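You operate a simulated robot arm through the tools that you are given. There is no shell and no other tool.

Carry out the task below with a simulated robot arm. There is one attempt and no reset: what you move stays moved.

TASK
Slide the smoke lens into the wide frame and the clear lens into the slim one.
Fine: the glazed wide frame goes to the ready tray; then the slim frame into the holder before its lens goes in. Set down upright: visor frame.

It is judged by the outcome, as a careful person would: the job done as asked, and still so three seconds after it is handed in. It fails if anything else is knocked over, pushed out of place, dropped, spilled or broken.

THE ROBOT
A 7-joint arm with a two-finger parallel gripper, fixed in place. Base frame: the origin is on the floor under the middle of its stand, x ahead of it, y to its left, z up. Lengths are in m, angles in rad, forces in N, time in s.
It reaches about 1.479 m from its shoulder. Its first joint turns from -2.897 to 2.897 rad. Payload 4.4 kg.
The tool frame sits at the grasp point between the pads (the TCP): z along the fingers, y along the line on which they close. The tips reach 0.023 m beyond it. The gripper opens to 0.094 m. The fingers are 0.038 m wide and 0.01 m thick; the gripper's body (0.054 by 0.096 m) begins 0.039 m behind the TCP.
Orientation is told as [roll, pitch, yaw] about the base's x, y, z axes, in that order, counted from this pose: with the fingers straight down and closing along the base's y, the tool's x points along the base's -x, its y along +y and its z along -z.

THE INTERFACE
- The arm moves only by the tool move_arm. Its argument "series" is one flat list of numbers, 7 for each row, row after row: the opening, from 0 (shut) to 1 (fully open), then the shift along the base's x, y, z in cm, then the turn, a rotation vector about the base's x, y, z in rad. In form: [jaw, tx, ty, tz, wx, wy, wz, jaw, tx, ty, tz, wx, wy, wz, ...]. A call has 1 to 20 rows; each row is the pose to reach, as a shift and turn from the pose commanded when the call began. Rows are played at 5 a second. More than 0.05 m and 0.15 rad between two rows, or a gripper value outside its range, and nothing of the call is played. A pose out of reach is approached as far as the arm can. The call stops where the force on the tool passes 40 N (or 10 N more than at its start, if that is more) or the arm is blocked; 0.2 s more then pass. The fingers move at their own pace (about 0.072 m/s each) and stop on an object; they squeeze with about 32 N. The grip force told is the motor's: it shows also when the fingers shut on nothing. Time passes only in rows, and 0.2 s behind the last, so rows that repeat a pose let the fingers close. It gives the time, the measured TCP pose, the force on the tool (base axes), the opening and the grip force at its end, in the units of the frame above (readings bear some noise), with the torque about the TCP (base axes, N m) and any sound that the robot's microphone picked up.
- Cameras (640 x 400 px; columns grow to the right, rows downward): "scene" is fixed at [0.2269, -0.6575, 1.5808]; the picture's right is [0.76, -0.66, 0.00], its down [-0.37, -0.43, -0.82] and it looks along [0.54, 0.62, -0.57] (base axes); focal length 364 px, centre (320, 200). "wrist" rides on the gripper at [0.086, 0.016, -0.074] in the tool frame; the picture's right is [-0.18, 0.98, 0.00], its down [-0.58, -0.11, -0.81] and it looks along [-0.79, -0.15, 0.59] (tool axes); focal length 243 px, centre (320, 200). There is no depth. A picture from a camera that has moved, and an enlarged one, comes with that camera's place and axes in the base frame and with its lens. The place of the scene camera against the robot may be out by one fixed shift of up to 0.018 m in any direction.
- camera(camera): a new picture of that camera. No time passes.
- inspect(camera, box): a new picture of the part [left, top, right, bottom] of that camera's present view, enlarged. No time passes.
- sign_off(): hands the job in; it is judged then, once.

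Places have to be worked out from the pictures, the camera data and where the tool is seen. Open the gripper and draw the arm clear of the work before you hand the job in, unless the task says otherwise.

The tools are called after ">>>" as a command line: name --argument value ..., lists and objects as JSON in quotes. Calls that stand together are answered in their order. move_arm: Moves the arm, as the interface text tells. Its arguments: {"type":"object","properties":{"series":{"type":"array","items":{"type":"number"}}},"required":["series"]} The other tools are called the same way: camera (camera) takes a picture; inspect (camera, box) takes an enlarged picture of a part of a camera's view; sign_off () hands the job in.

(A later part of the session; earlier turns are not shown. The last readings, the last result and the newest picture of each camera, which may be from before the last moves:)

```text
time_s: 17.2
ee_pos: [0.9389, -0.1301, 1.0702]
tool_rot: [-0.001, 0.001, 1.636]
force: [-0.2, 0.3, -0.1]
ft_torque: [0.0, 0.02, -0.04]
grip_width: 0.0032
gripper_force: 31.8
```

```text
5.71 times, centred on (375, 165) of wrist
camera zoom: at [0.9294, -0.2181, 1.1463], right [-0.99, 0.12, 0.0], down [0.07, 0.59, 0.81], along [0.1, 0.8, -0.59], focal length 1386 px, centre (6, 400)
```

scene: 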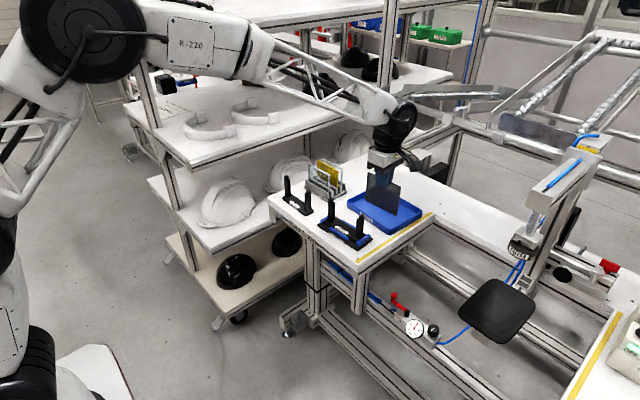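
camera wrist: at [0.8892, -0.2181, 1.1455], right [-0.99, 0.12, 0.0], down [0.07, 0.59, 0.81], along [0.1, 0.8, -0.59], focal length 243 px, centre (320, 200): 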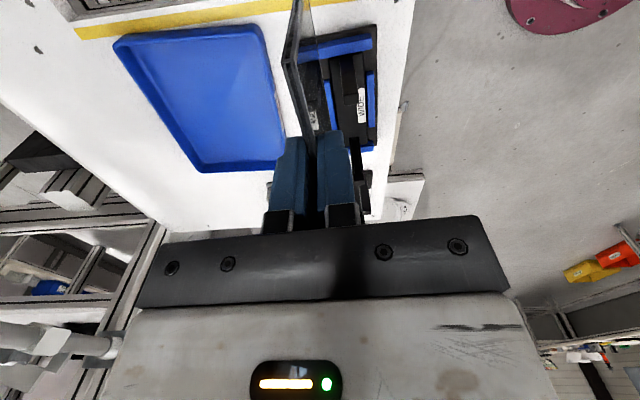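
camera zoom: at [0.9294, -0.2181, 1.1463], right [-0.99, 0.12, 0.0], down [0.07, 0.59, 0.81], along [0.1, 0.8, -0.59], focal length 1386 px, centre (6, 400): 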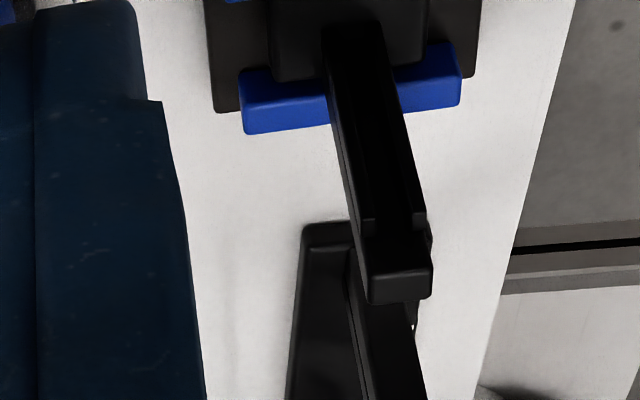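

Both views agree: groove line centre at about (0.8706,-0.0213), yaw ≈ 0.067, wall tops near z 0.918. I move the lens over that centre and lower to about 1 cm above the posts for an alignment check.

>>> move_arm --series '[0, -2.3, 3.64, 0, 0, 0, 0, 0, -4.6, 7.28, 0, 0, 0, 0, 0, -6.91, 10.93, 0, 0, 0, 0, 0, -6.91, 10.93, -1.5, 0, 0, 0, 0, -6.91, 10.93, -3, 0, 0, 0, 0, -6.91, 10.93, -3, 0, 0, 0]'

>>> camera --camera "wrist"

>>> inspect --camera "scene" --box '[310, 150, 390, 250]'

>>> inspect --camera "scene" --box '[320, 185, 370, 225]'

```text
time_s: 18.6
ee_pos: [0.8718, -0.0203, 1.0393]
tool_rot: [0.0, 0.0, 1.637]
force: [-0.2, 0.3, -0.5]
ft_torque: [-0.01, 0.0, -0.03]
grip_width: 0.0032
gripper_force: 32.4
```

```text
taken
camera wrist: at [0.8606, -0.1084, 1.1161], right [-0.99, 0.12, 0.0], down [0.07, 0.59, 0.81], along [0.1, 0.8, -0.59], focal length 243 px, centre (320, 200)
```

wrist: 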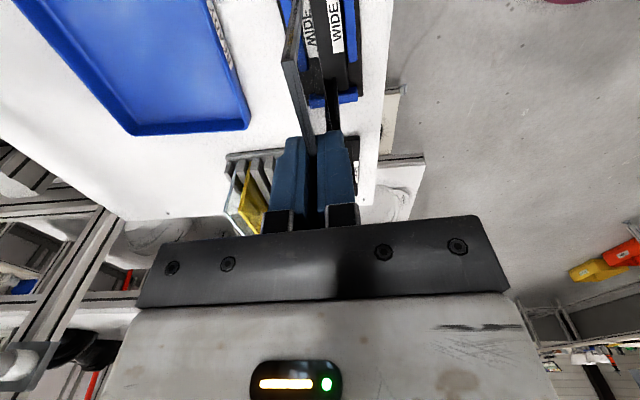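

```text
4.00 times, centred on (350, 200) of scene
camera zoom: at [0.2269, -0.6575, 1.5808], right [0.76, -0.66, 0.0], down [-0.37, -0.43, -0.82], along [0.54, 0.62, -0.57], focal length 1456 px, centre (200, 200)
```

zoom: 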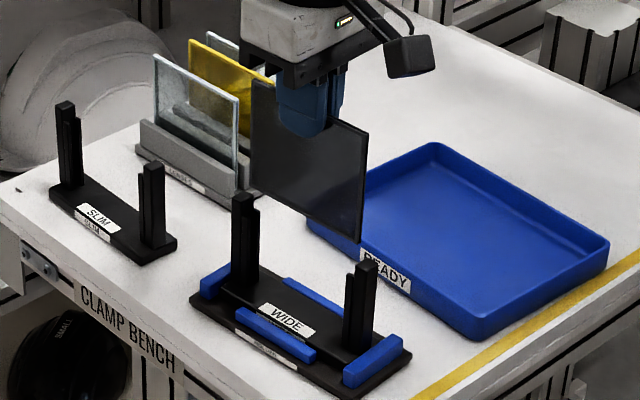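

```text
10.00 times, centred on (345, 205) of scene
camera zoom: at [0.2269, -0.6575, 1.5808], right [0.76, -0.66, 0.0], down [-0.37, -0.43, -0.82], along [0.54, 0.62, -0.57], focal length 3640 px, centre (70, 150)
```

zoom: 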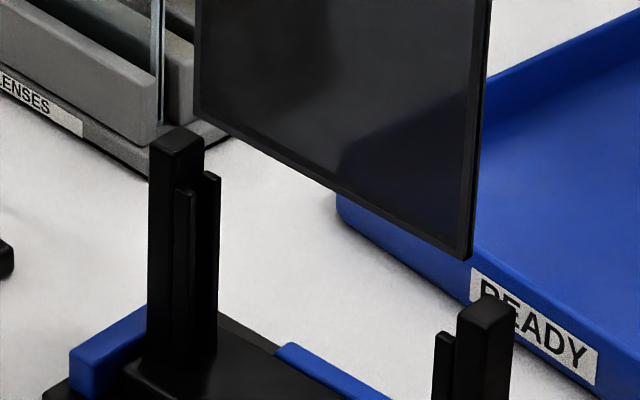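

Scene calibration with the post tops shows the scene camera is off by about 1 cm along its right axis, which I'll account for. I need finer corner readings of the lens bottom against the posts.

>>> inspect --camera "scene" --box '[330, 190, 350, 205]'

>>> inspect --camera "scene" --box '[352, 205, 376, 223]'

>>> inspect --camera "wrist" --box '[270, 0, 370, 150]'

>>> inspect --camera "wrist" --box '[290, 80, 370, 150]'

```text
16.00 times, centred on (340, 198) of scene
camera zoom: at [0.2269, -0.6575, 1.5808], right [0.76, -0.66, 0.0], down [-0.37, -0.43, -0.82], along [0.54, 0.62, -0.57], focal length 5824 px, centre (0, 240)
```

zoom: 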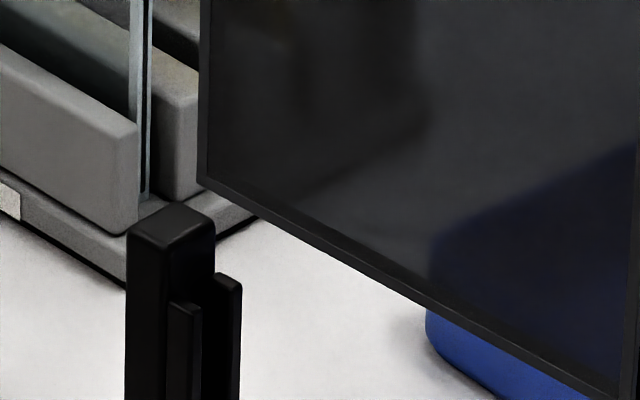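

```text
16.00 times, centred on (364, 214) of scene
camera zoom: at [0.2269, -0.6575, 1.5808], right [0.76, -0.66, 0.0], down [-0.37, -0.43, -0.82], along [0.54, 0.62, -0.57], focal length 5824 px, centre (-384, -24)
```

zoom: 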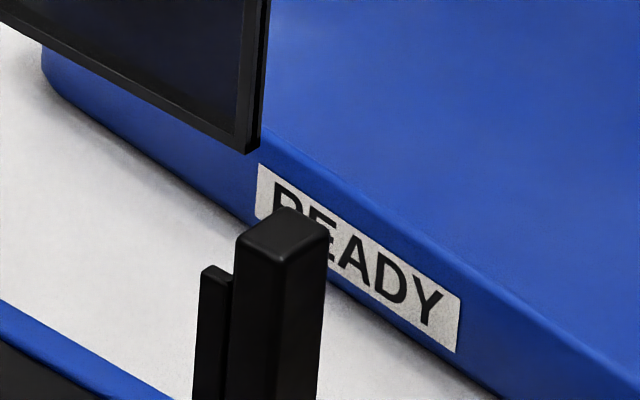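

```text
2.67 times, centred on (320, 75) of wrist
camera zoom: at [0.8606, -0.1084, 1.1161], right [-0.99, 0.12, 0.0], down [0.07, 0.59, 0.81], along [0.1, 0.8, -0.59], focal length 647 px, centre (320, 533)
```

zoom: 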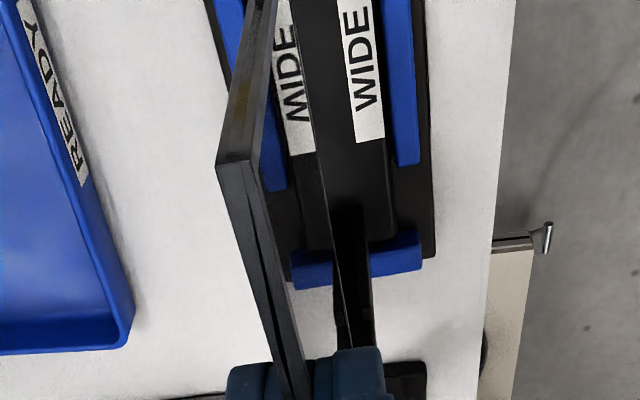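

```text
5.71 times, centred on (330, 115) of wrist
camera zoom: at [0.8606, -0.1084, 1.1161], right [-0.99, 0.12, 0.0], down [0.07, 0.59, 0.81], along [0.1, 0.8, -0.59], focal length 1386 px, centre (263, 686)
```

zoom: 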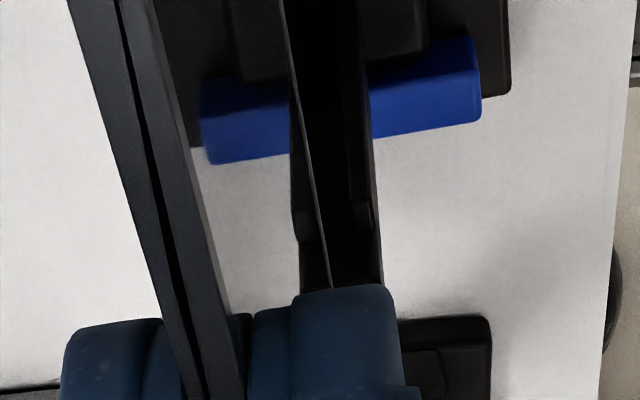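

Corrected for the camera offset, the lens lines up laterally within about 0.5 mm; the wrist view says to nudge x by about -0.5 mm. I'll apply that and lower 4 cm so the lens enters the grooves by about 1 cm, then check force.

>>> move_arm --series '[0, -0.04, 0, -1, 0, 0, 0.002, 0, -0.04, 0, -2, 0, 0, 0.002, 0, -0.04, 0, -2.7, 0, 0, 0.002, 0, -0.04, 0, -3.3, 0, 0, 0.002, 0, -0.04, 0, -4, 0, 0, 0.002, 0, -0.04, 0, -4, 0, 0, 0.002]'

>>> inspect --camera "scene" --box '[320, 180, 380, 230]'

>>> inspect --camera "wrist" --box '[270, 20, 390, 150]'

```text
time_s: 20.0
ee_pos: [0.8713, -0.0213, 1.0005]
tool_rot: [0.0, -0.001, 1.639]
force: [1.0, -0.2, -1.1]
ft_torque: [0.01, 0.03, 0.0]
grip_width: 0.0032
gripper_force: 31.9
```

```text
8.00 times, centred on (350, 205) of scene
camera zoom: at [0.2269, -0.6575, 1.5808], right [0.76, -0.66, 0.0], down [-0.37, -0.43, -0.82], along [0.54, 0.62, -0.57], focal length 2912 px, centre (80, 160)
```

zoom: 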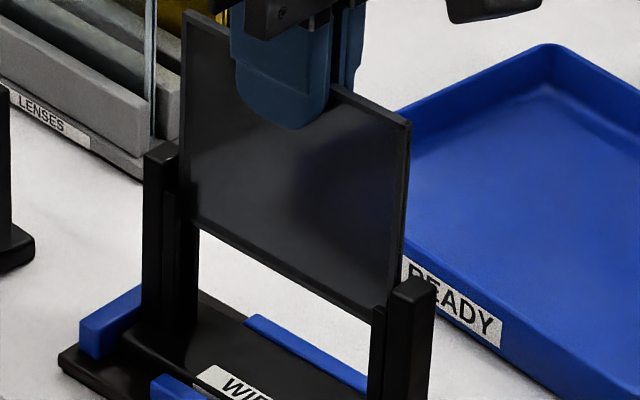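

```text
3.08 times, centred on (330, 85) of wrist
camera zoom: at [0.8608, -0.1092, 1.0761], right [-0.99, 0.12, 0.0], down [0.07, 0.59, 0.81], along [0.09, 0.8, -0.59], focal length 746 px, centre (289, 554)
```

zoom: 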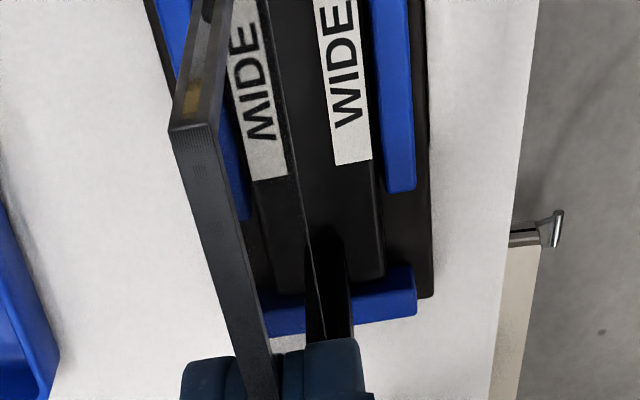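

Force is still near zero. I'll enlarge both posts to see if the lens is between the walls.

>>> inspect --camera "scene" --box '[334, 194, 354, 214]'

>>> inspect --camera "scene" --box '[356, 206, 376, 226]'

>>> inspect --camera "wrist" --box '[310, 95, 370, 140]'

```text
16.00 times, centred on (344, 204) of scene
camera zoom: at [0.2269, -0.6575, 1.5808], right [0.76, -0.66, 0.0], down [-0.37, -0.43, -0.82], along [0.54, 0.62, -0.57], focal length 5824 px, centre (-64, 136)
```

zoom: 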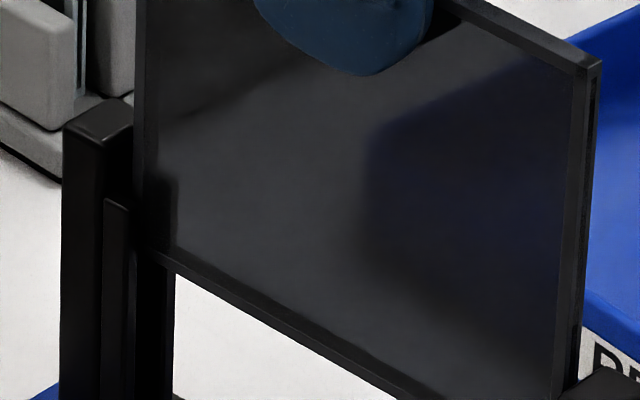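

```text
16.00 times, centred on (366, 216) of scene
camera zoom: at [0.2269, -0.6575, 1.5808], right [0.76, -0.66, 0.0], down [-0.37, -0.43, -0.82], along [0.54, 0.62, -0.57], focal length 5824 px, centre (-416, -56)
```

zoom: 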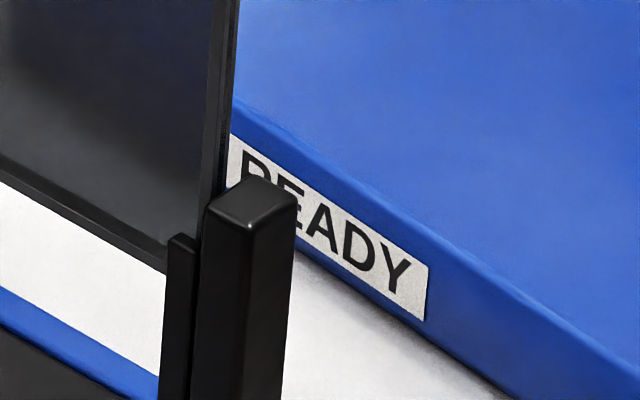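

```text
8.89 times, centred on (340, 118) of wrist
camera zoom: at [0.8608, -0.1092, 1.0761], right [-0.99, 0.12, 0.0], down [0.07, 0.59, 0.81], along [0.09, 0.8, -0.59], focal length 2157 px, centre (142, 933)
```

zoom: 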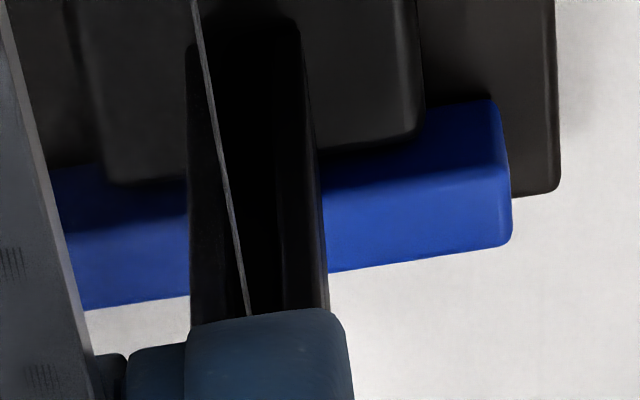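

The lens edge passes between the walls at both posts with no contact force. I continue lowering 4.5 cm, staying about 1 cm above the seat.

>>> move_arm --series '[0, 0, 0, -1, 0, 0, 0, 0, 0, 0, -2, 0, 0, 0, 0, 0, 0, -3, 0, 0, 0, 0, 0, 0, -4, 0, 0, 0, 0, 0, 0, -4.5, 0, 0, 0, 0, 0, 0, -4.5, 0, 0, 0]'

>>> inspect --camera "scene" --box '[320, 180, 380, 250]'

```text
time_s: 21.4
ee_pos: [0.87, -0.0205, 0.9543]
tool_rot: [-0.001, 0.0, 1.638]
force: [-0.3, 0.4, -0.5]
ft_torque: [-0.01, 0.03, -0.01]
grip_width: 0.0033
gripper_force: 32.0
```

```text
5.71 times, centred on (350, 215) of scene
camera zoom: at [0.2269, -0.6575, 1.5808], right [0.76, -0.66, 0.0], down [-0.37, -0.43, -0.82], along [0.54, 0.62, -0.57], focal length 2080 px, centre (149, 114)
```

zoom: 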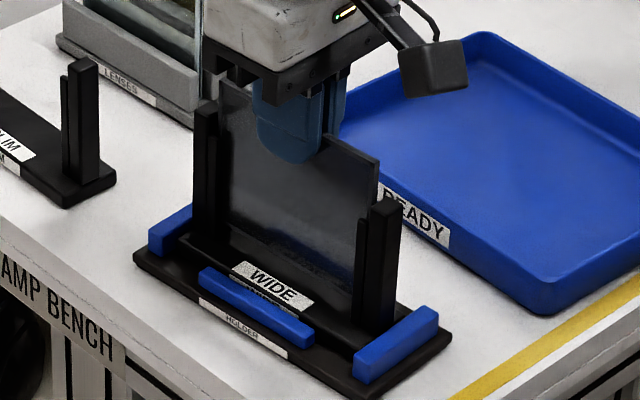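

The lens is nearly down and sliding freely. I lower a further 0.7 cm in small steps and watch the force.

>>> move_arm --series '[0, 0, 0, -0.3, 0, 0, 0, 0, 0, 0, -0.5, 0, 0, 0, 0, 0, 0, -0.7, 0, 0, 0, 0, 0, 0, -0.7, 0, 0, 0]'

```text
time_s: 22.4
ee_pos: [0.8697, -0.0215, 0.9483]
tool_rot: [-0.001, 0.001, 1.639]
force: [0.1, 0.4, -0.3]
ft_torque: [0.01, -0.03, -0.01]
grip_width: 0.0033
gripper_force: 32.3
```

No contact yet at TCP z 0.948. I continue in 1–2 mm steps.

>>> move_arm --series '[0, 0, 0, -0.15, 0, 0, 0, 0, 0, 0, -0.3, 0, 0, 0, 0, 0, 0, -0.4, 0, 0, 0]'

>>> inspect --camera "scene" --box '[330, 205, 370, 240]'

```text
time_s: 23.2
ee_pos: [0.8717, -0.0203, 0.9445]
tool_rot: [-0.002, -0.001, 1.64]
force: [-1.8, -0.7, 6.3]
ft_torque: [-0.11, 0.11, 0.04]
grip_width: 0.0032
gripper_force: 31.4
```

```text
11.43 times, centred on (350, 222) of scene
camera zoom: at [0.2269, -0.6575, 1.5808], right [0.76, -0.66, 0.0], down [-0.37, -0.43, -0.82], along [0.54, 0.62, -0.57], focal length 4160 px, centre (-23, -57)
```

zoom: 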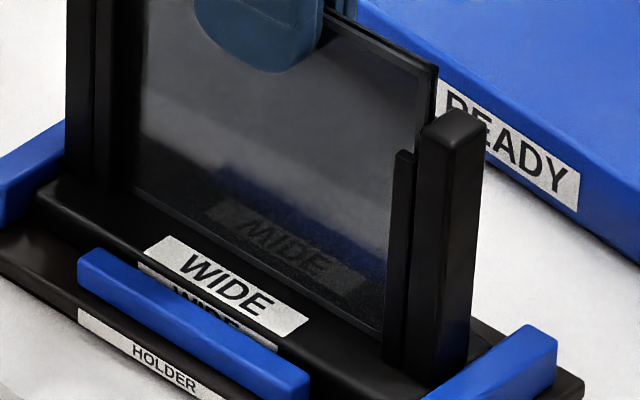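

Contact at 6 N with the lens bottom at about z 0.850, the expected plate top, so it's seated. I release it and retreat straight up.

>>> move_arm --series '[0.1, 0, 0, 0.05, 0, 0, 0, 0.3, 0, 0, 0.05, 0, 0, 0, 0.3, 0, 0, 0.05, 0, 0, 0, 0.3, 0, 0, 1.5, 0, 0, 0, 0.3, 0, 0, 4, 0, 0, 0, 0.3, 0, 0, 8, 0, 0, 0, 0.3, 0, 0, 12, 0, 0, 0, 0.3, 0, 0, 12, 0, 0, 0]'

>>> inspect --camera "scene" --box '[310, 180, 380, 250]'

>>> camera --camera "wrist"

```text
time_s: 25.0
ee_pos: [0.8703, -0.0224, 1.0653]
tool_rot: [0.0, -0.001, 1.639]
force: [0.5, -0.1, 0.1]
ft_torque: [0.03, 0.0, -0.02]
grip_width: 0.0282
gripper_force: 0.0
```

```text
5.71 times, centred on (345, 215) of scene
camera zoom: at [0.2269, -0.6575, 1.5808], right [0.76, -0.66, 0.0], down [-0.37, -0.43, -0.82], along [0.54, 0.62, -0.57], focal length 2080 px, centre (177, 114)
```

zoom: 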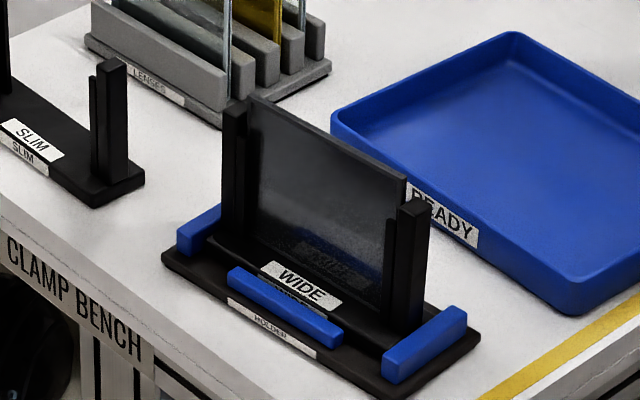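

```text
taken
camera wrist: at [0.861, -0.11, 1.1404], right [-0.99, 0.12, 0.0], down [0.07, 0.59, 0.81], along [0.09, 0.8, -0.59], focal length 243 px, centre (320, 200)
```

wrist: 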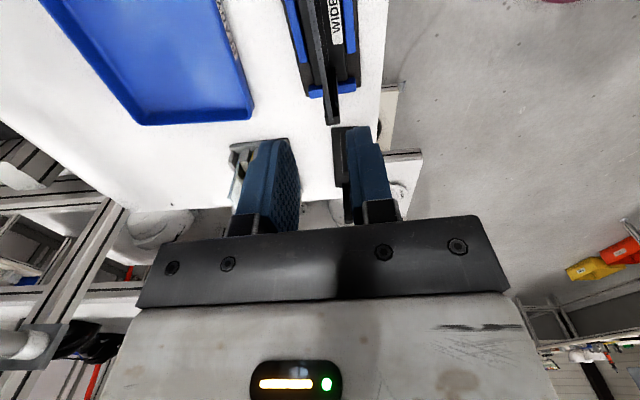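

The smoke lens is standing properly in the wide frame. I'll move over the frame's -y post (0.8747,-0.084) with jaw at 28 mm and stop with tips just above the post top to check.

>>> move_arm --series '[0.3, 0.2, -3.2, 0, 0, 0, 0, 0.3, 0.45, -6.3, 0, 0, 0, 0, 0.3, 0.45, -6.3, -4, 0, 0, 0, 0.3, 0.45, -6.3, -8, 0, 0, 0, 0.3, 0.45, -6.3, -10, 0, 0, 0, 0.3, 0.45, -6.3, -10, 0, 0, 0]'

>>> camera --camera "wrist"

>>> inspect --camera "scene" --box '[320, 160, 390, 240]'

```text
time_s: 26.4
ee_pos: [0.875, -0.0855, 0.9637]
tool_rot: [0.0, 0.0, 1.64]
force: [-0.6, -0.1, -0.2]
ft_torque: [-0.03, -0.01, -0.01]
grip_width: 0.0283
gripper_force: 0.1
```

```text
taken
camera wrist: at [0.8649, -0.1728, 1.0399], right [-0.99, 0.12, 0.0], down [0.07, 0.59, 0.81], along [0.09, 0.8, -0.59], focal length 243 px, centre (320, 200)
```

wrist: 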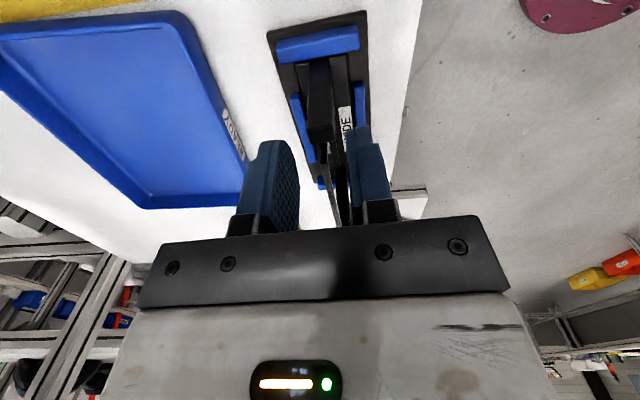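

```text
5.00 times, centred on (355, 200) of scene
camera zoom: at [0.2269, -0.6575, 1.5808], right [0.76, -0.66, 0.0], down [-0.37, -0.43, -0.82], along [0.54, 0.62, -0.57], focal length 1820 px, centre (145, 200)
```

zoom: 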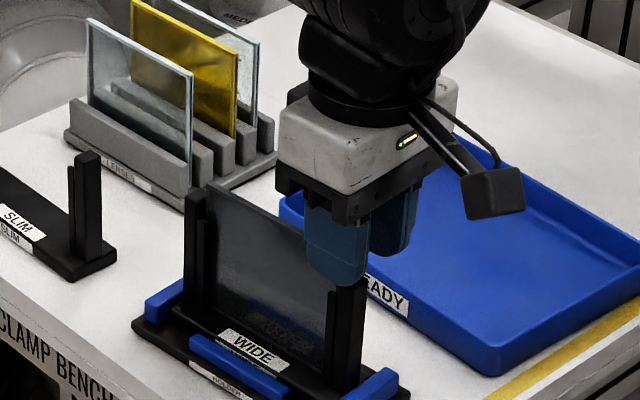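

The post appears between the pads. I'll enlarge the view to confirm centring before descending.

>>> inspect --camera "wrist" --box '[240, 60, 400, 200]'

```text
2.86 times, centred on (320, 130) of wrist
camera zoom: at [0.8649, -0.1728, 1.0399], right [-0.99, 0.12, 0.0], down [0.07, 0.59, 0.81], along [0.09, 0.8, -0.59], focal length 693 px, centre (320, 400)
```

zoom: 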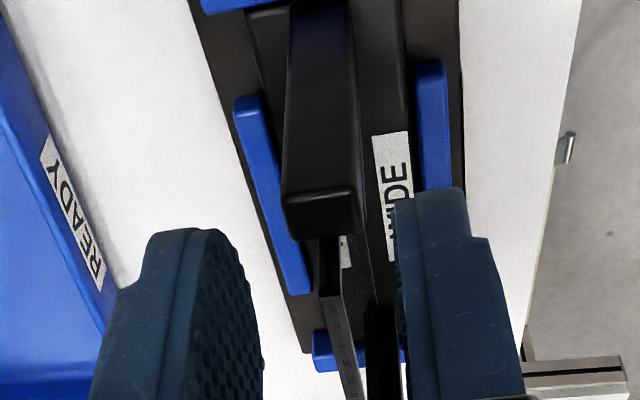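

Post centre reads x 0.8744 vs TCP 0.8749 — well centred. I descend 5 cm so the pads take about 39 mm of the post while the hand stays clear of the lens top, then close.

>>> move_arm --series '[0.3, 0, 0, -1.5, 0, 0, 0, 0.3, 0, 0, -3, 0, 0, 0, 0.3, 0, 0, -4.2, 0, 0, 0, 0.3, 0, 0, -5, 0, 0, 0, 0.3, 0, 0, -5, 0, 0, 0]'

>>> inspect --camera "scene" --box '[325, 165, 395, 235]'

```text
time_s: 27.6
ee_pos: [0.8752, -0.0841, 0.9127]
tool_rot: [0.002, 0.0, 1.639]
force: [-0.3, -0.8, -0.2]
ft_torque: [-0.02, 0.0, 0.01]
grip_width: 0.0284
gripper_force: 0.0
```

```text
5.71 times, centred on (360, 200) of scene
camera zoom: at [0.2269, -0.6575, 1.5808], right [0.76, -0.66, 0.0], down [-0.37, -0.43, -0.82], along [0.54, 0.62, -0.57], focal length 2080 px, centre (91, 200)
```

zoom: 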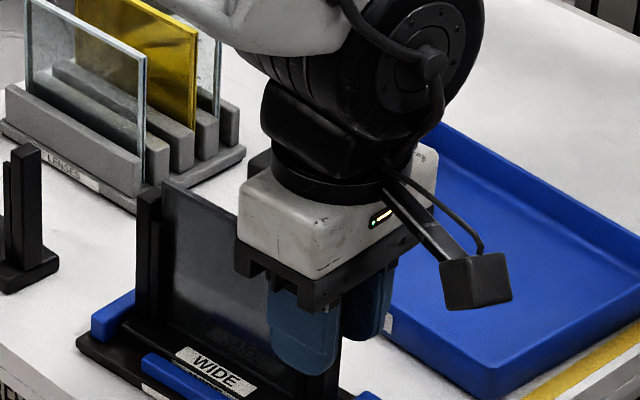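

No contact on the way down. I close on the post.

>>> move_arm --series '[0.15, 0, 0, 0, 0, 0, 0, 0.0, 0, 0, 0, 0, 0, 0, 0.0, 0, 0, 0, 0, 0, 0, 0.0, 0, 0, 0, 0, 0, 0]'

>>> inspect --camera "wrist" --box '[240, 40, 400, 230]'

```text
time_s: 28.6
ee_pos: [0.8749, -0.0843, 0.9144]
tool_rot: [0.0, 0.001, 1.639]
force: [-0.6, -0.1, -0.9]
ft_torque: [-0.06, -0.04, 0.02]
grip_width: 0.0151
gripper_force: 31.9
```

```text
2.11 times, centred on (320, 135) of wrist
camera zoom: at [0.8645, -0.1721, 0.9898], right [-0.99, 0.12, 0.0], down [0.07, 0.59, 0.81], along [0.09, 0.8, -0.59], focal length 511 px, centre (320, 337)
```

zoom: 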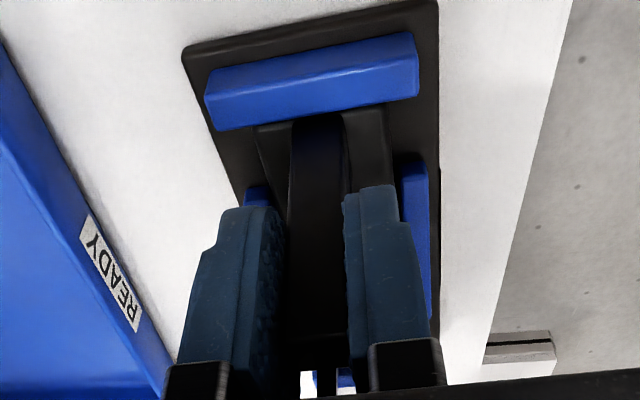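

Gripped the post (15.1 mm wide, 32 N). I lift 1 cm slowly and check for sag and that the holder stays put.

>>> move_arm --series '[0, 0, 0, 0.3, 0, 0, 0, 0, 0, 0, 0.6, 0, 0, 0, 0, 0, 0, 1, 0, 0, 0, 0, 0, 0, 1, 0, 0, 0]'

>>> inspect --camera "scene" --box '[320, 180, 390, 250]'

```text
time_s: 29.6
ee_pos: [0.8749, -0.0845, 0.924]
tool_rot: [0.0, 0.001, 1.639]
force: [-0.1, 0.0, -1.0]
ft_torque: [-0.07, 0.01, -0.02]
grip_width: 0.0153
gripper_force: 31.7
```

```text
5.71 times, centred on (355, 215) of scene
camera zoom: at [0.2269, -0.6575, 1.5808], right [0.76, -0.66, 0.0], down [-0.37, -0.43, -0.82], along [0.54, 0.62, -0.57], focal length 2080 px, centre (120, 114)
```

zoom: 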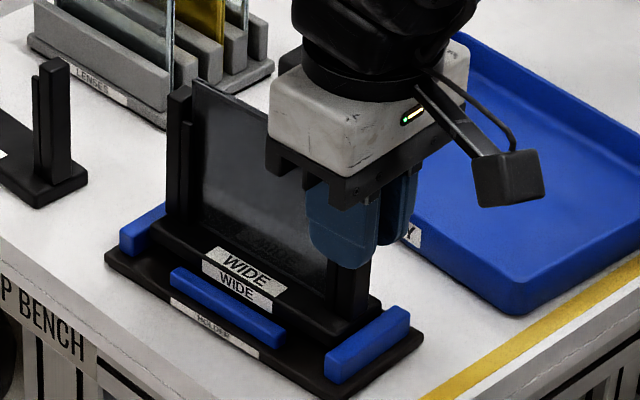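

The frame lifts level and the holder stayed put. I lift 6 cm more, carry it to over the tray centre (≈1.052,-0.024) while turning -0.11 rad to square with the tray, and stop well above.

>>> move_arm --series '[0, 0, 0, 1.5, 0, 0, 0, 0, 0, 0, 3, 0, 0, 0, 0, 0, 0, 5, 0, 0, 0, 0, 0, 0, 6.5, 0, 0, 0, 0, 2, 0, 6.5, 0, 0, -0.01, 0, 5, 0, 6.5, 0, 0, -0.03, 0, 8, 0, 6.5, 0, 0, -0.05, 0, 11, -0.1, 6.5, 0, 0, -0.07, 0, 14, -0.2, 6.5, 0, 0, -0.09, 0, 16.5, -0.26, 6.5, 0, 0, -0.113, 0, 17.44, -0.26, 6.5, 0, 0, -0.113, 0, 17.44, -0.26, 6.5, 0, 0, -0.113]'

>>> camera --camera "wrist"

>>> inspect --camera "scene" --box '[300, 130, 460, 260]'

```text
time_s: 32.2
ee_pos: [1.05, -0.0857, 0.9883]
tool_rot: [0.0, 0.0, 1.528]
force: [-1.3, 0.9, -1.0]
ft_torque: [-0.01, 0.21, 0.09]
grip_width: 0.0032
gripper_force: 31.9
```

```text
taken
camera wrist: at [1.0301, -0.1731, 1.065], right [-0.97, 0.23, 0.0], down [0.13, 0.58, 0.81], along [0.18, 0.79, -0.59], focal length 243 px, centre (320, 200)
```

wrist: 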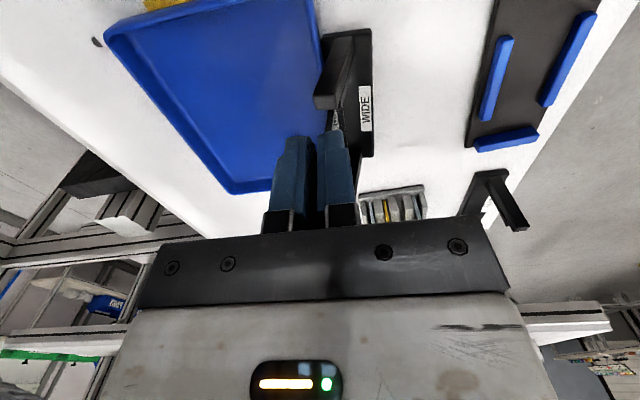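

```text
3.08 times, centred on (380, 195) of scene
camera zoom: at [0.2269, -0.6575, 1.5808], right [0.76, -0.66, 0.0], down [-0.37, -0.43, -0.82], along [0.54, 0.62, -0.57], focal length 1120 px, centre (135, 215)
```

zoom: 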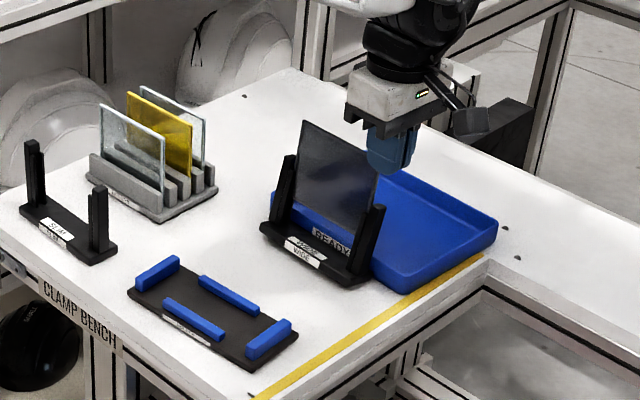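

The jaw reads 3.2 mm now — the post slipped out and the pads are pinching the lens edge instead. I must look closely at where the frame and lens are before any further motion.

>>> inspect --camera "scene" --box '[355, 155, 425, 225]'

>>> inspect --camera "wrist" --box '[270, 20, 400, 200]'

>>> inspect --camera "wrist" --box '[90, 0, 400, 210]'

>>> inspect --camera "scene" --box '[365, 185, 405, 215]'

```text
5.71 times, centred on (390, 190) of scene
camera zoom: at [0.2269, -0.6575, 1.5808], right [0.76, -0.66, 0.0], down [-0.37, -0.43, -0.82], along [0.54, 0.62, -0.57], focal length 2080 px, centre (-80, 257)
```

zoom: 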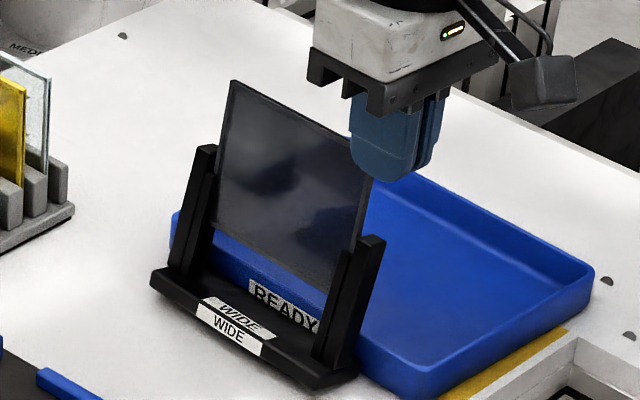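

```text
2.22 times, centred on (335, 110) of wrist
camera zoom: at [1.0301, -0.1731, 1.065], right [-0.97, 0.23, 0.0], down [0.13, 0.58, 0.81], along [0.18, 0.79, -0.59], focal length 539 px, centre (287, 400)
```

zoom: 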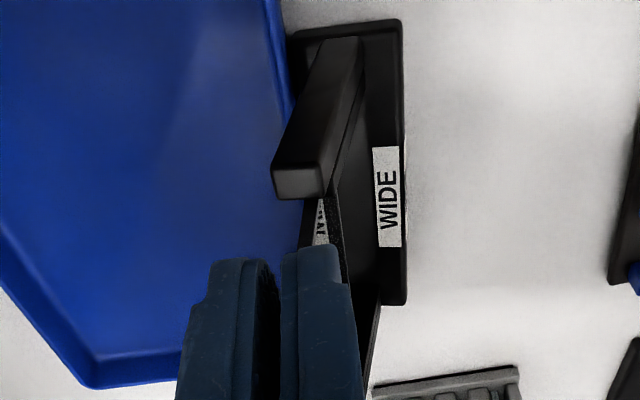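

```text
1.90 times, centred on (245, 105) of wrist
camera zoom: at [1.0301, -0.1731, 1.065], right [-0.97, 0.23, 0.0], down [0.13, 0.58, 0.81], along [0.18, 0.79, -0.59], focal length 462 px, centre (463, 381)
```

zoom: 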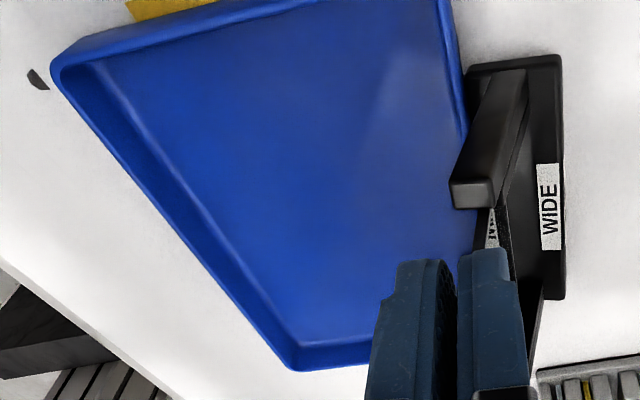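

```text
13.33 times, centred on (385, 200) of scene
camera zoom: at [0.2269, -0.6575, 1.5808], right [0.76, -0.66, 0.0], down [-0.37, -0.43, -0.82], along [0.54, 0.62, -0.57], focal length 4853 px, centre (-547, 200)
```

zoom: 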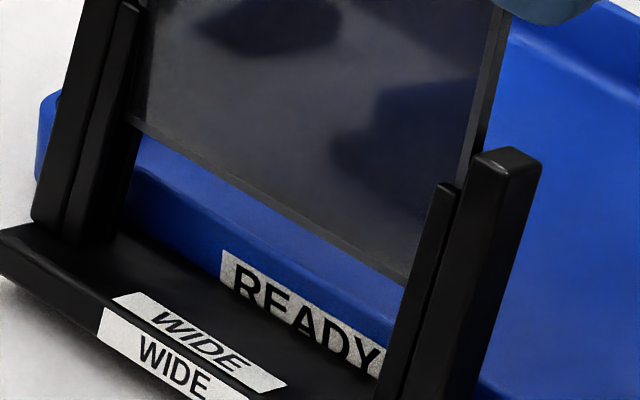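

The frame ended up standing on the bench leaning against the tray, with the lens partly raised, and the tray has been pushed about 8 cm in +x. I'll look very closely at the finger/lens contact before easing anything back.

>>> inspect --camera "scene" --box '[388, 165, 412, 190]'

>>> inspect --camera "wrist" --box '[310, 85, 370, 220]'

>>> inspect --camera "scene" --box '[366, 205, 406, 235]'

```text
16.00 times, centred on (400, 178) of scene
camera zoom: at [0.2269, -0.6575, 1.5808], right [0.76, -0.66, 0.0], down [-0.37, -0.43, -0.82], along [0.54, 0.62, -0.57], focal length 5824 px, centre (-960, 560)
```

zoom: 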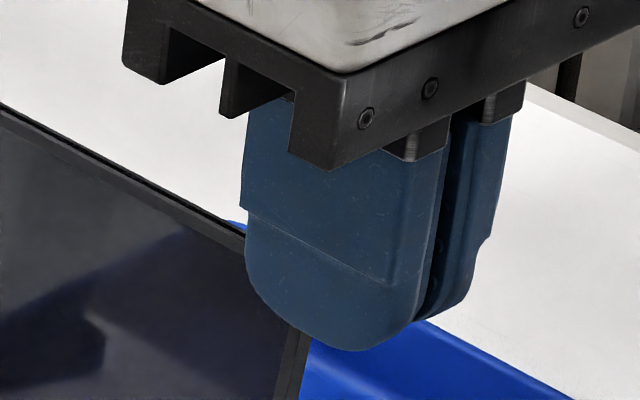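

```text
2.96 times, centred on (340, 152) of wrist
camera zoom: at [1.0301, -0.1731, 1.065], right [-0.97, 0.23, 0.0], down [0.13, 0.58, 0.81], along [0.18, 0.79, -0.59], focal length 719 px, centre (261, 341)
```

zoom: 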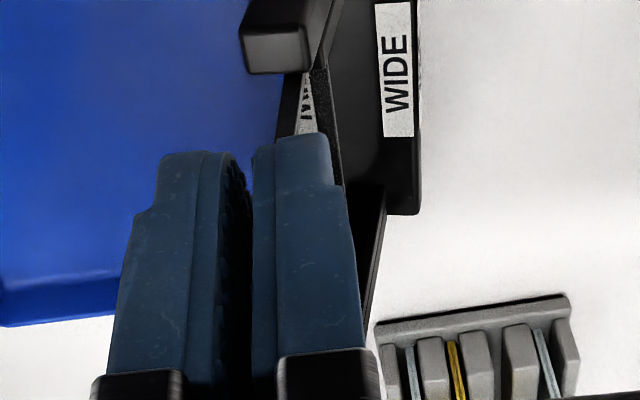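

```text
13.33 times, centred on (386, 220) of scene
camera zoom: at [0.2269, -0.6575, 1.5808], right [0.76, -0.66, 0.0], down [-0.37, -0.43, -0.82], along [0.54, 0.62, -0.57], focal length 4853 px, centre (-560, -67)
```

zoom: 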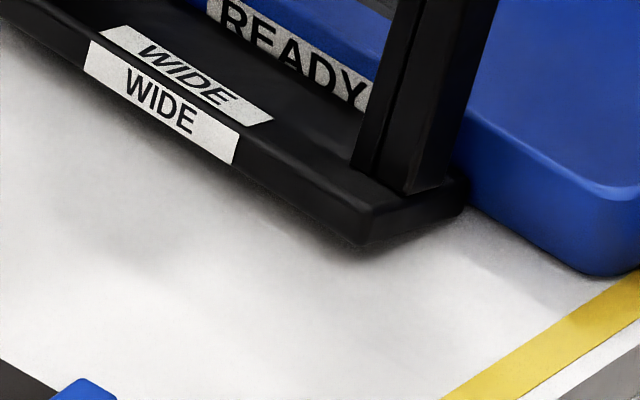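

The lens corner is pinched and the frame leans roughly 8° against the tray. I'll ease the hand back in -x by 1 cm in small steps to let the frame come upright, keeping the lens held.

>>> move_arm --series '[0, -0.3, 0, 0, 0, 0, 0, 0, -0.6, 0, 0, 0, 0, 0, 0, -1, 0, 0, 0, 0, 0, 0, -1, 0, 0, 0, 0, 0]'

>>> inspect --camera "scene" --box '[355, 155, 425, 225]'

>>> inspect --camera "wrist" --box '[270, 20, 400, 200]'

```text
time_s: 33.2
ee_pos: [1.0398, -0.0864, 0.9885]
tool_rot: [0.0, 0.0, 1.528]
force: [-0.4, 0.1, 0.7]
ft_torque: [-0.02, 0.11, 0.09]
grip_width: 0.0029
gripper_force: 32.1
```

```text
5.71 times, centred on (390, 190) of scene
camera zoom: at [0.2269, -0.6575, 1.5808], right [0.76, -0.66, 0.0], down [-0.37, -0.43, -0.82], along [0.54, 0.62, -0.57], focal length 2080 px, centre (-80, 257)
```

zoom: 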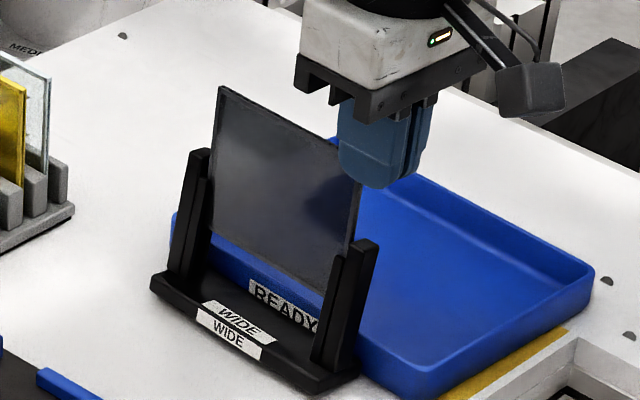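

```text
2.22 times, centred on (335, 110) of wrist
camera zoom: at [1.0195, -0.1732, 1.0651], right [-0.97, 0.23, 0.0], down [0.13, 0.58, 0.81], along [0.18, 0.79, -0.59], focal length 539 px, centre (287, 400)
```

zoom: 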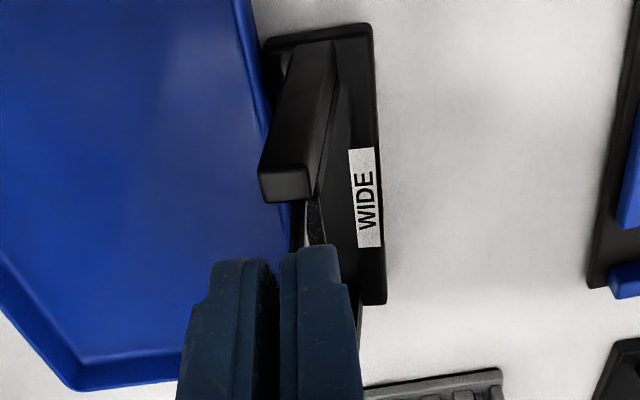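

The lean halved and the torque dropped from 0.21 to 0.11. Another 1 cm should bring the frame fully upright.

>>> move_arm --series '[0, -0.3, 0, 0, 0, 0, 0, 0, -0.6, 0, 0, 0, 0, 0, 0, -0.9, 0, 0, 0, 0, 0, 0, -0.9, 0, 0, 0, 0, 0]'

>>> inspect --camera "scene" --box '[355, 155, 425, 225]'

>>> inspect --camera "wrist" --box '[270, 20, 400, 200]'

```text
time_s: 34.2
ee_pos: [1.0302, -0.0867, 0.9898]
tool_rot: [0.002, 0.0, 1.526]
force: [0.4, 0.0, -0.8]
ft_torque: [-0.03, 0.03, 0.07]
grip_width: 0.0029
gripper_force: 32.0
```

```text
5.71 times, centred on (390, 190) of scene
camera zoom: at [0.2269, -0.6575, 1.5808], right [0.76, -0.66, 0.0], down [-0.37, -0.43, -0.82], along [0.54, 0.62, -0.57], focal length 2080 px, centre (-80, 257)
```

zoom: 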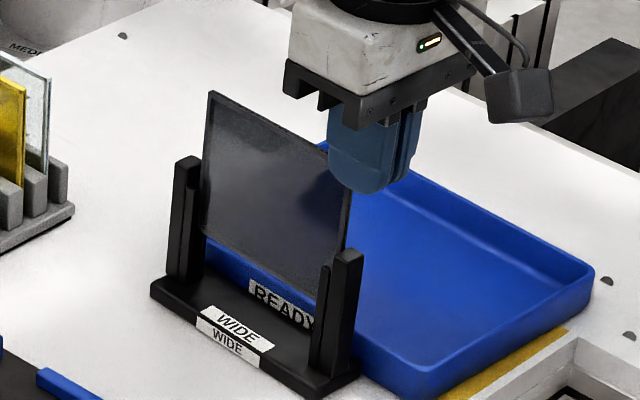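

```text
2.22 times, centred on (335, 110) of wrist
camera zoom: at [1.0108, -0.1732, 1.0651], right [-0.97, 0.23, 0.0], down [0.13, 0.58, 0.81], along [0.18, 0.79, -0.59], focal length 539 px, centre (287, 400)
```

zoom: 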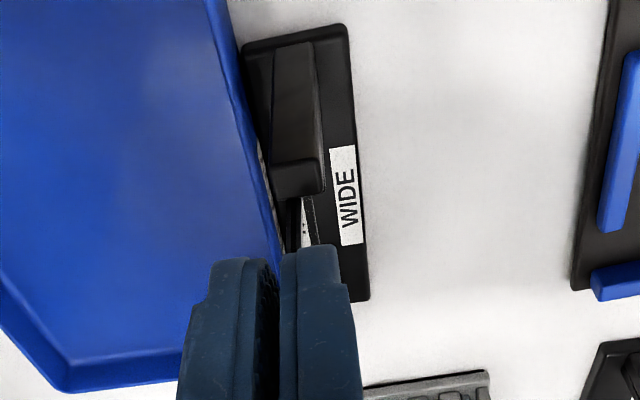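

The frame is upright now (post top and base both at x ≈ 1.028) and torque is near zero. I lower the lens back down its grooves slowly, 2.5 cm first.

>>> move_arm --series '[0, 0, 0, -0.5, 0, 0, 0, 0, 0, 0, -1, 0, 0, 0, 0, 0, 0, -1.5, 0, 0, 0, 0, 0, 0, -2, 0, 0, 0, 0, 0, 0, -2.5, 0, 0, 0, 0, 0, 0, -2.5, 0, 0, 0]'

>>> inspect --camera "scene" --box '[355, 155, 425, 225]'

```text
time_s: 35.6
ee_pos: [1.0301, -0.0864, 0.9652]
tool_rot: [0.0, -0.001, 1.528]
force: [-0.1, 0.9, -0.6]
ft_torque: [-0.01, 0.02, 0.04]
grip_width: 0.0029
gripper_force: 32.4
```

```text
5.71 times, centred on (390, 190) of scene
camera zoom: at [0.2269, -0.6575, 1.5808], right [0.76, -0.66, 0.0], down [-0.37, -0.43, -0.82], along [0.54, 0.62, -0.57], focal length 2080 px, centre (-80, 257)
```

zoom: 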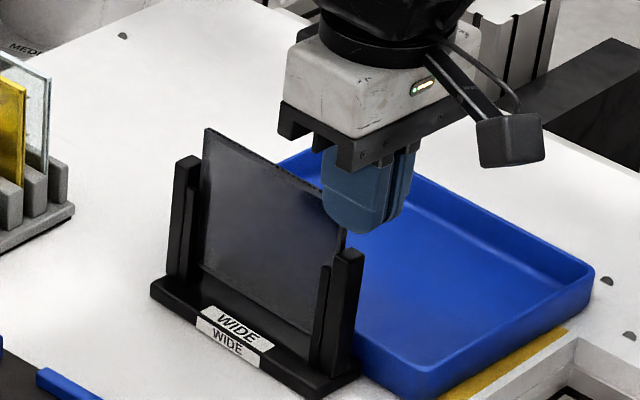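

The lens slides down freely; about 1.5 cm remains. I lower in small steps and watch for contact.

>>> move_arm --series '[0, 0, 0, -0.4, 0, 0, 0, 0, 0, 0, -0.8, 0, 0, 0, 0, 0, 0, -1.1, 0, 0, 0, 0, 0, 0, -1.3, 0, 0, 0]'

>>> inspect --camera "scene" --box '[355, 155, 425, 225]'

```text
time_s: 36.6
ee_pos: [1.0309, -0.0868, 0.9514]
tool_rot: [0.001, 0.0, 1.528]
force: [-0.4, -0.3, 0.4]
ft_torque: [-0.04, 0.05, 0.02]
grip_width: 0.0028
gripper_force: 32.0
```

```text
5.71 times, centred on (390, 190) of scene
camera zoom: at [0.2269, -0.6575, 1.5808], right [0.76, -0.66, 0.0], down [-0.37, -0.43, -0.82], along [0.54, 0.62, -0.57], focal length 2080 px, centre (-80, 257)
```

zoom: 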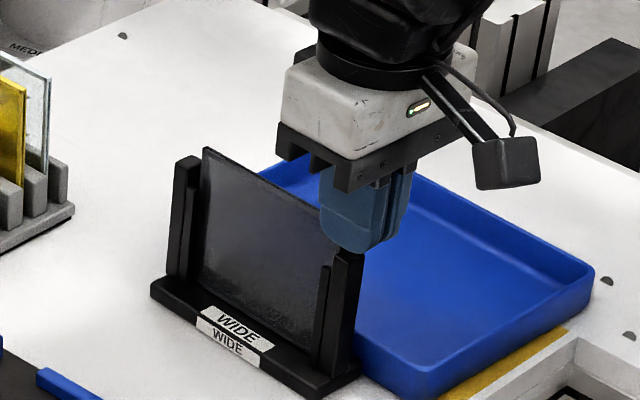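

Almost seated; I take another 0.4 cm in 2 mm steps.

>>> move_arm --series '[0, 0, 0, -0.2, 0, 0, 0, 0, 0, 0, -0.4, 0, 0, 0, 0, 0, 0, -0.4, 0, 0, 0]'

>>> inspect --camera "scene" --box '[365, 180, 405, 220]'

```text
time_s: 37.4
ee_pos: [1.0303, -0.0872, 0.9496]
tool_rot: [-0.001, 0.0, 1.526]
force: [-4.3, -2.9, 20.5]
ft_torque: [0.88, 0.06, 0.12]
grip_width: 0.0031
gripper_force: 31.7
```

```text
10.00 times, centred on (385, 200) of scene
camera zoom: at [0.2269, -0.6575, 1.5808], right [0.76, -0.66, 0.0], down [-0.37, -0.43, -0.82], along [0.54, 0.62, -0.57], focal length 3640 px, centre (-330, 200)
```

zoom: 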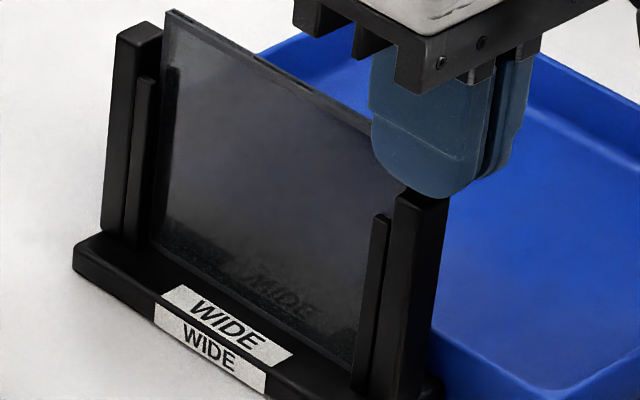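

Lens has bottomed (20 N). I back off 2 mm, release, and rise straight up.

>>> move_arm --series '[0, 0, 0, 0.2, 0, 0, 0, 0.1, 0, 0, 0.2, 0, 0, 0, 0.35, 0, 0, 0.2, 0, 0, 0, 0.35, 0, 0, 0.2, 0, 0, 0, 0.35, 0, 0, 1.5, 0, 0, 0, 0.35, 0, 0, 4, 0, 0, 0, 0.35, 0, 0, 6, 0, 0, 0, 0.35, 0, 0, 6, 0, 0, 0]'

>>> camera --camera "wrist"

>>> inspect --camera "scene" --box '[300, 150, 460, 270]'

>>> inspect --camera "scene" --box '[300, 180, 440, 270]'

```text
time_s: 39.2
ee_pos: [1.0306, -0.0858, 1.0077]
tool_rot: [0.0, 0.001, 1.526]
force: [0.8, -0.3, -0.4]
ft_torque: [-0.04, 0.02, 0.0]
grip_width: 0.0328
gripper_force: 0.1
```

```text
taken
camera wrist: at [1.0108, -0.1731, 1.0838], right [-0.97, 0.23, 0.0], down [0.13, 0.58, 0.81], along [0.18, 0.79, -0.59], focal length 243 px, centre (320, 200)
```

wrist: 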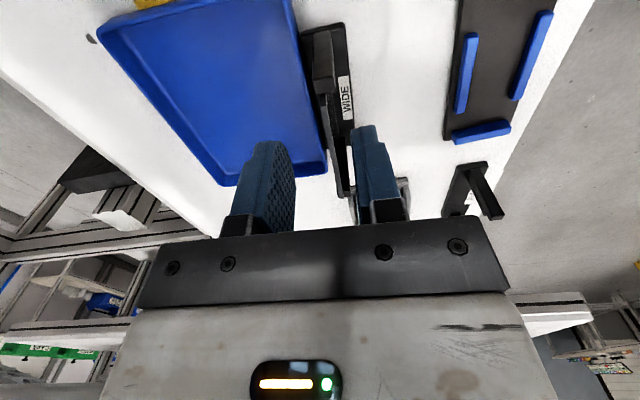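

```text
3.33 times, centred on (380, 210) of scene
camera zoom: at [0.2269, -0.6575, 1.5808], right [0.76, -0.66, 0.0], down [-0.37, -0.43, -0.82], along [0.54, 0.62, -0.57], focal length 1213 px, centre (120, 167)
```

zoom: 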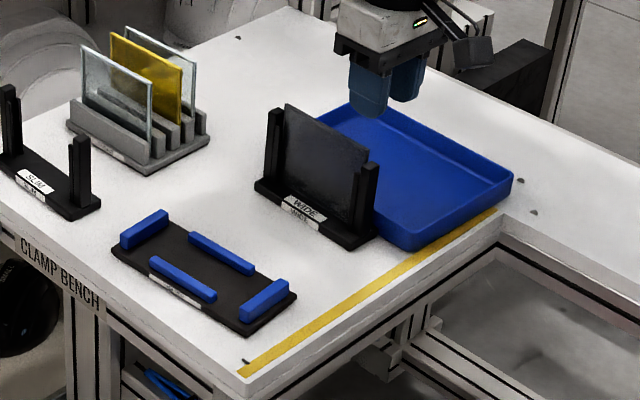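

```text
4.44 times, centred on (370, 225) of scene
camera zoom: at [0.2269, -0.6575, 1.5808], right [0.76, -0.66, 0.0], down [-0.37, -0.43, -0.82], along [0.54, 0.62, -0.57], focal length 1618 px, centre (98, 89)
```

zoom: 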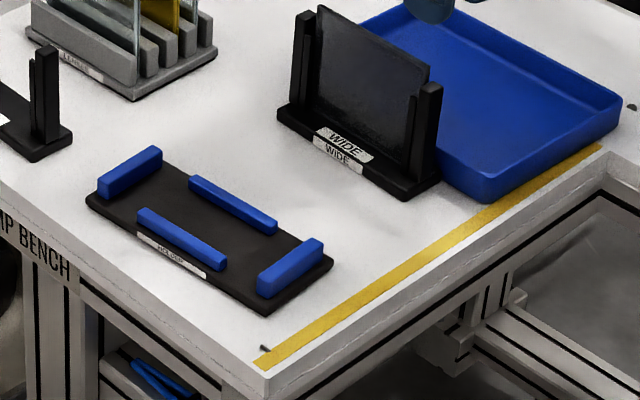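

The glazed frame is standing upright with the lens seated, and the holder is unmoved; only the tray is displaced. I'll re-measure the post for a careful regrip.

>>> inspect --camera "wrist" --box '[280, 10, 380, 110]'

>>> inspect --camera "wrist" --box '[280, 80, 400, 210]'

```text
4.00 times, centred on (330, 60) of wrist
camera zoom: at [1.0108, -0.1731, 1.0838], right [-0.97, 0.23, 0.0], down [0.13, 0.58, 0.81], along [0.18, 0.79, -0.59], focal length 970 px, centre (280, 760)
```

zoom: 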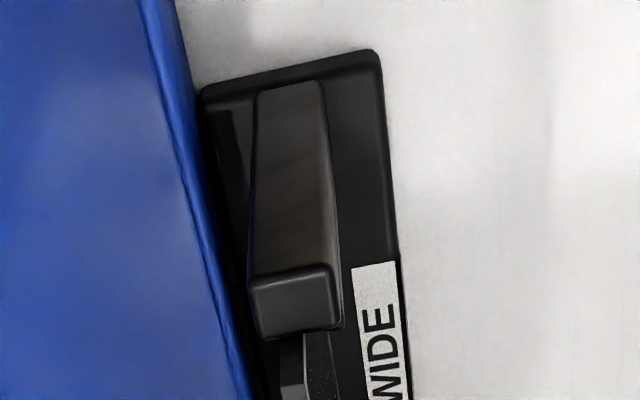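

```text
3.08 times, centred on (340, 145) of wrist
camera zoom: at [1.0108, -0.1731, 1.0838], right [-0.97, 0.23, 0.0], down [0.13, 0.58, 0.81], along [0.18, 0.79, -0.59], focal length 746 px, centre (258, 369)
```

zoom: 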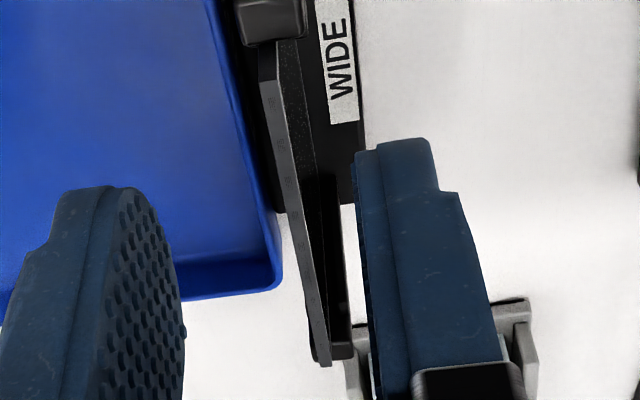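

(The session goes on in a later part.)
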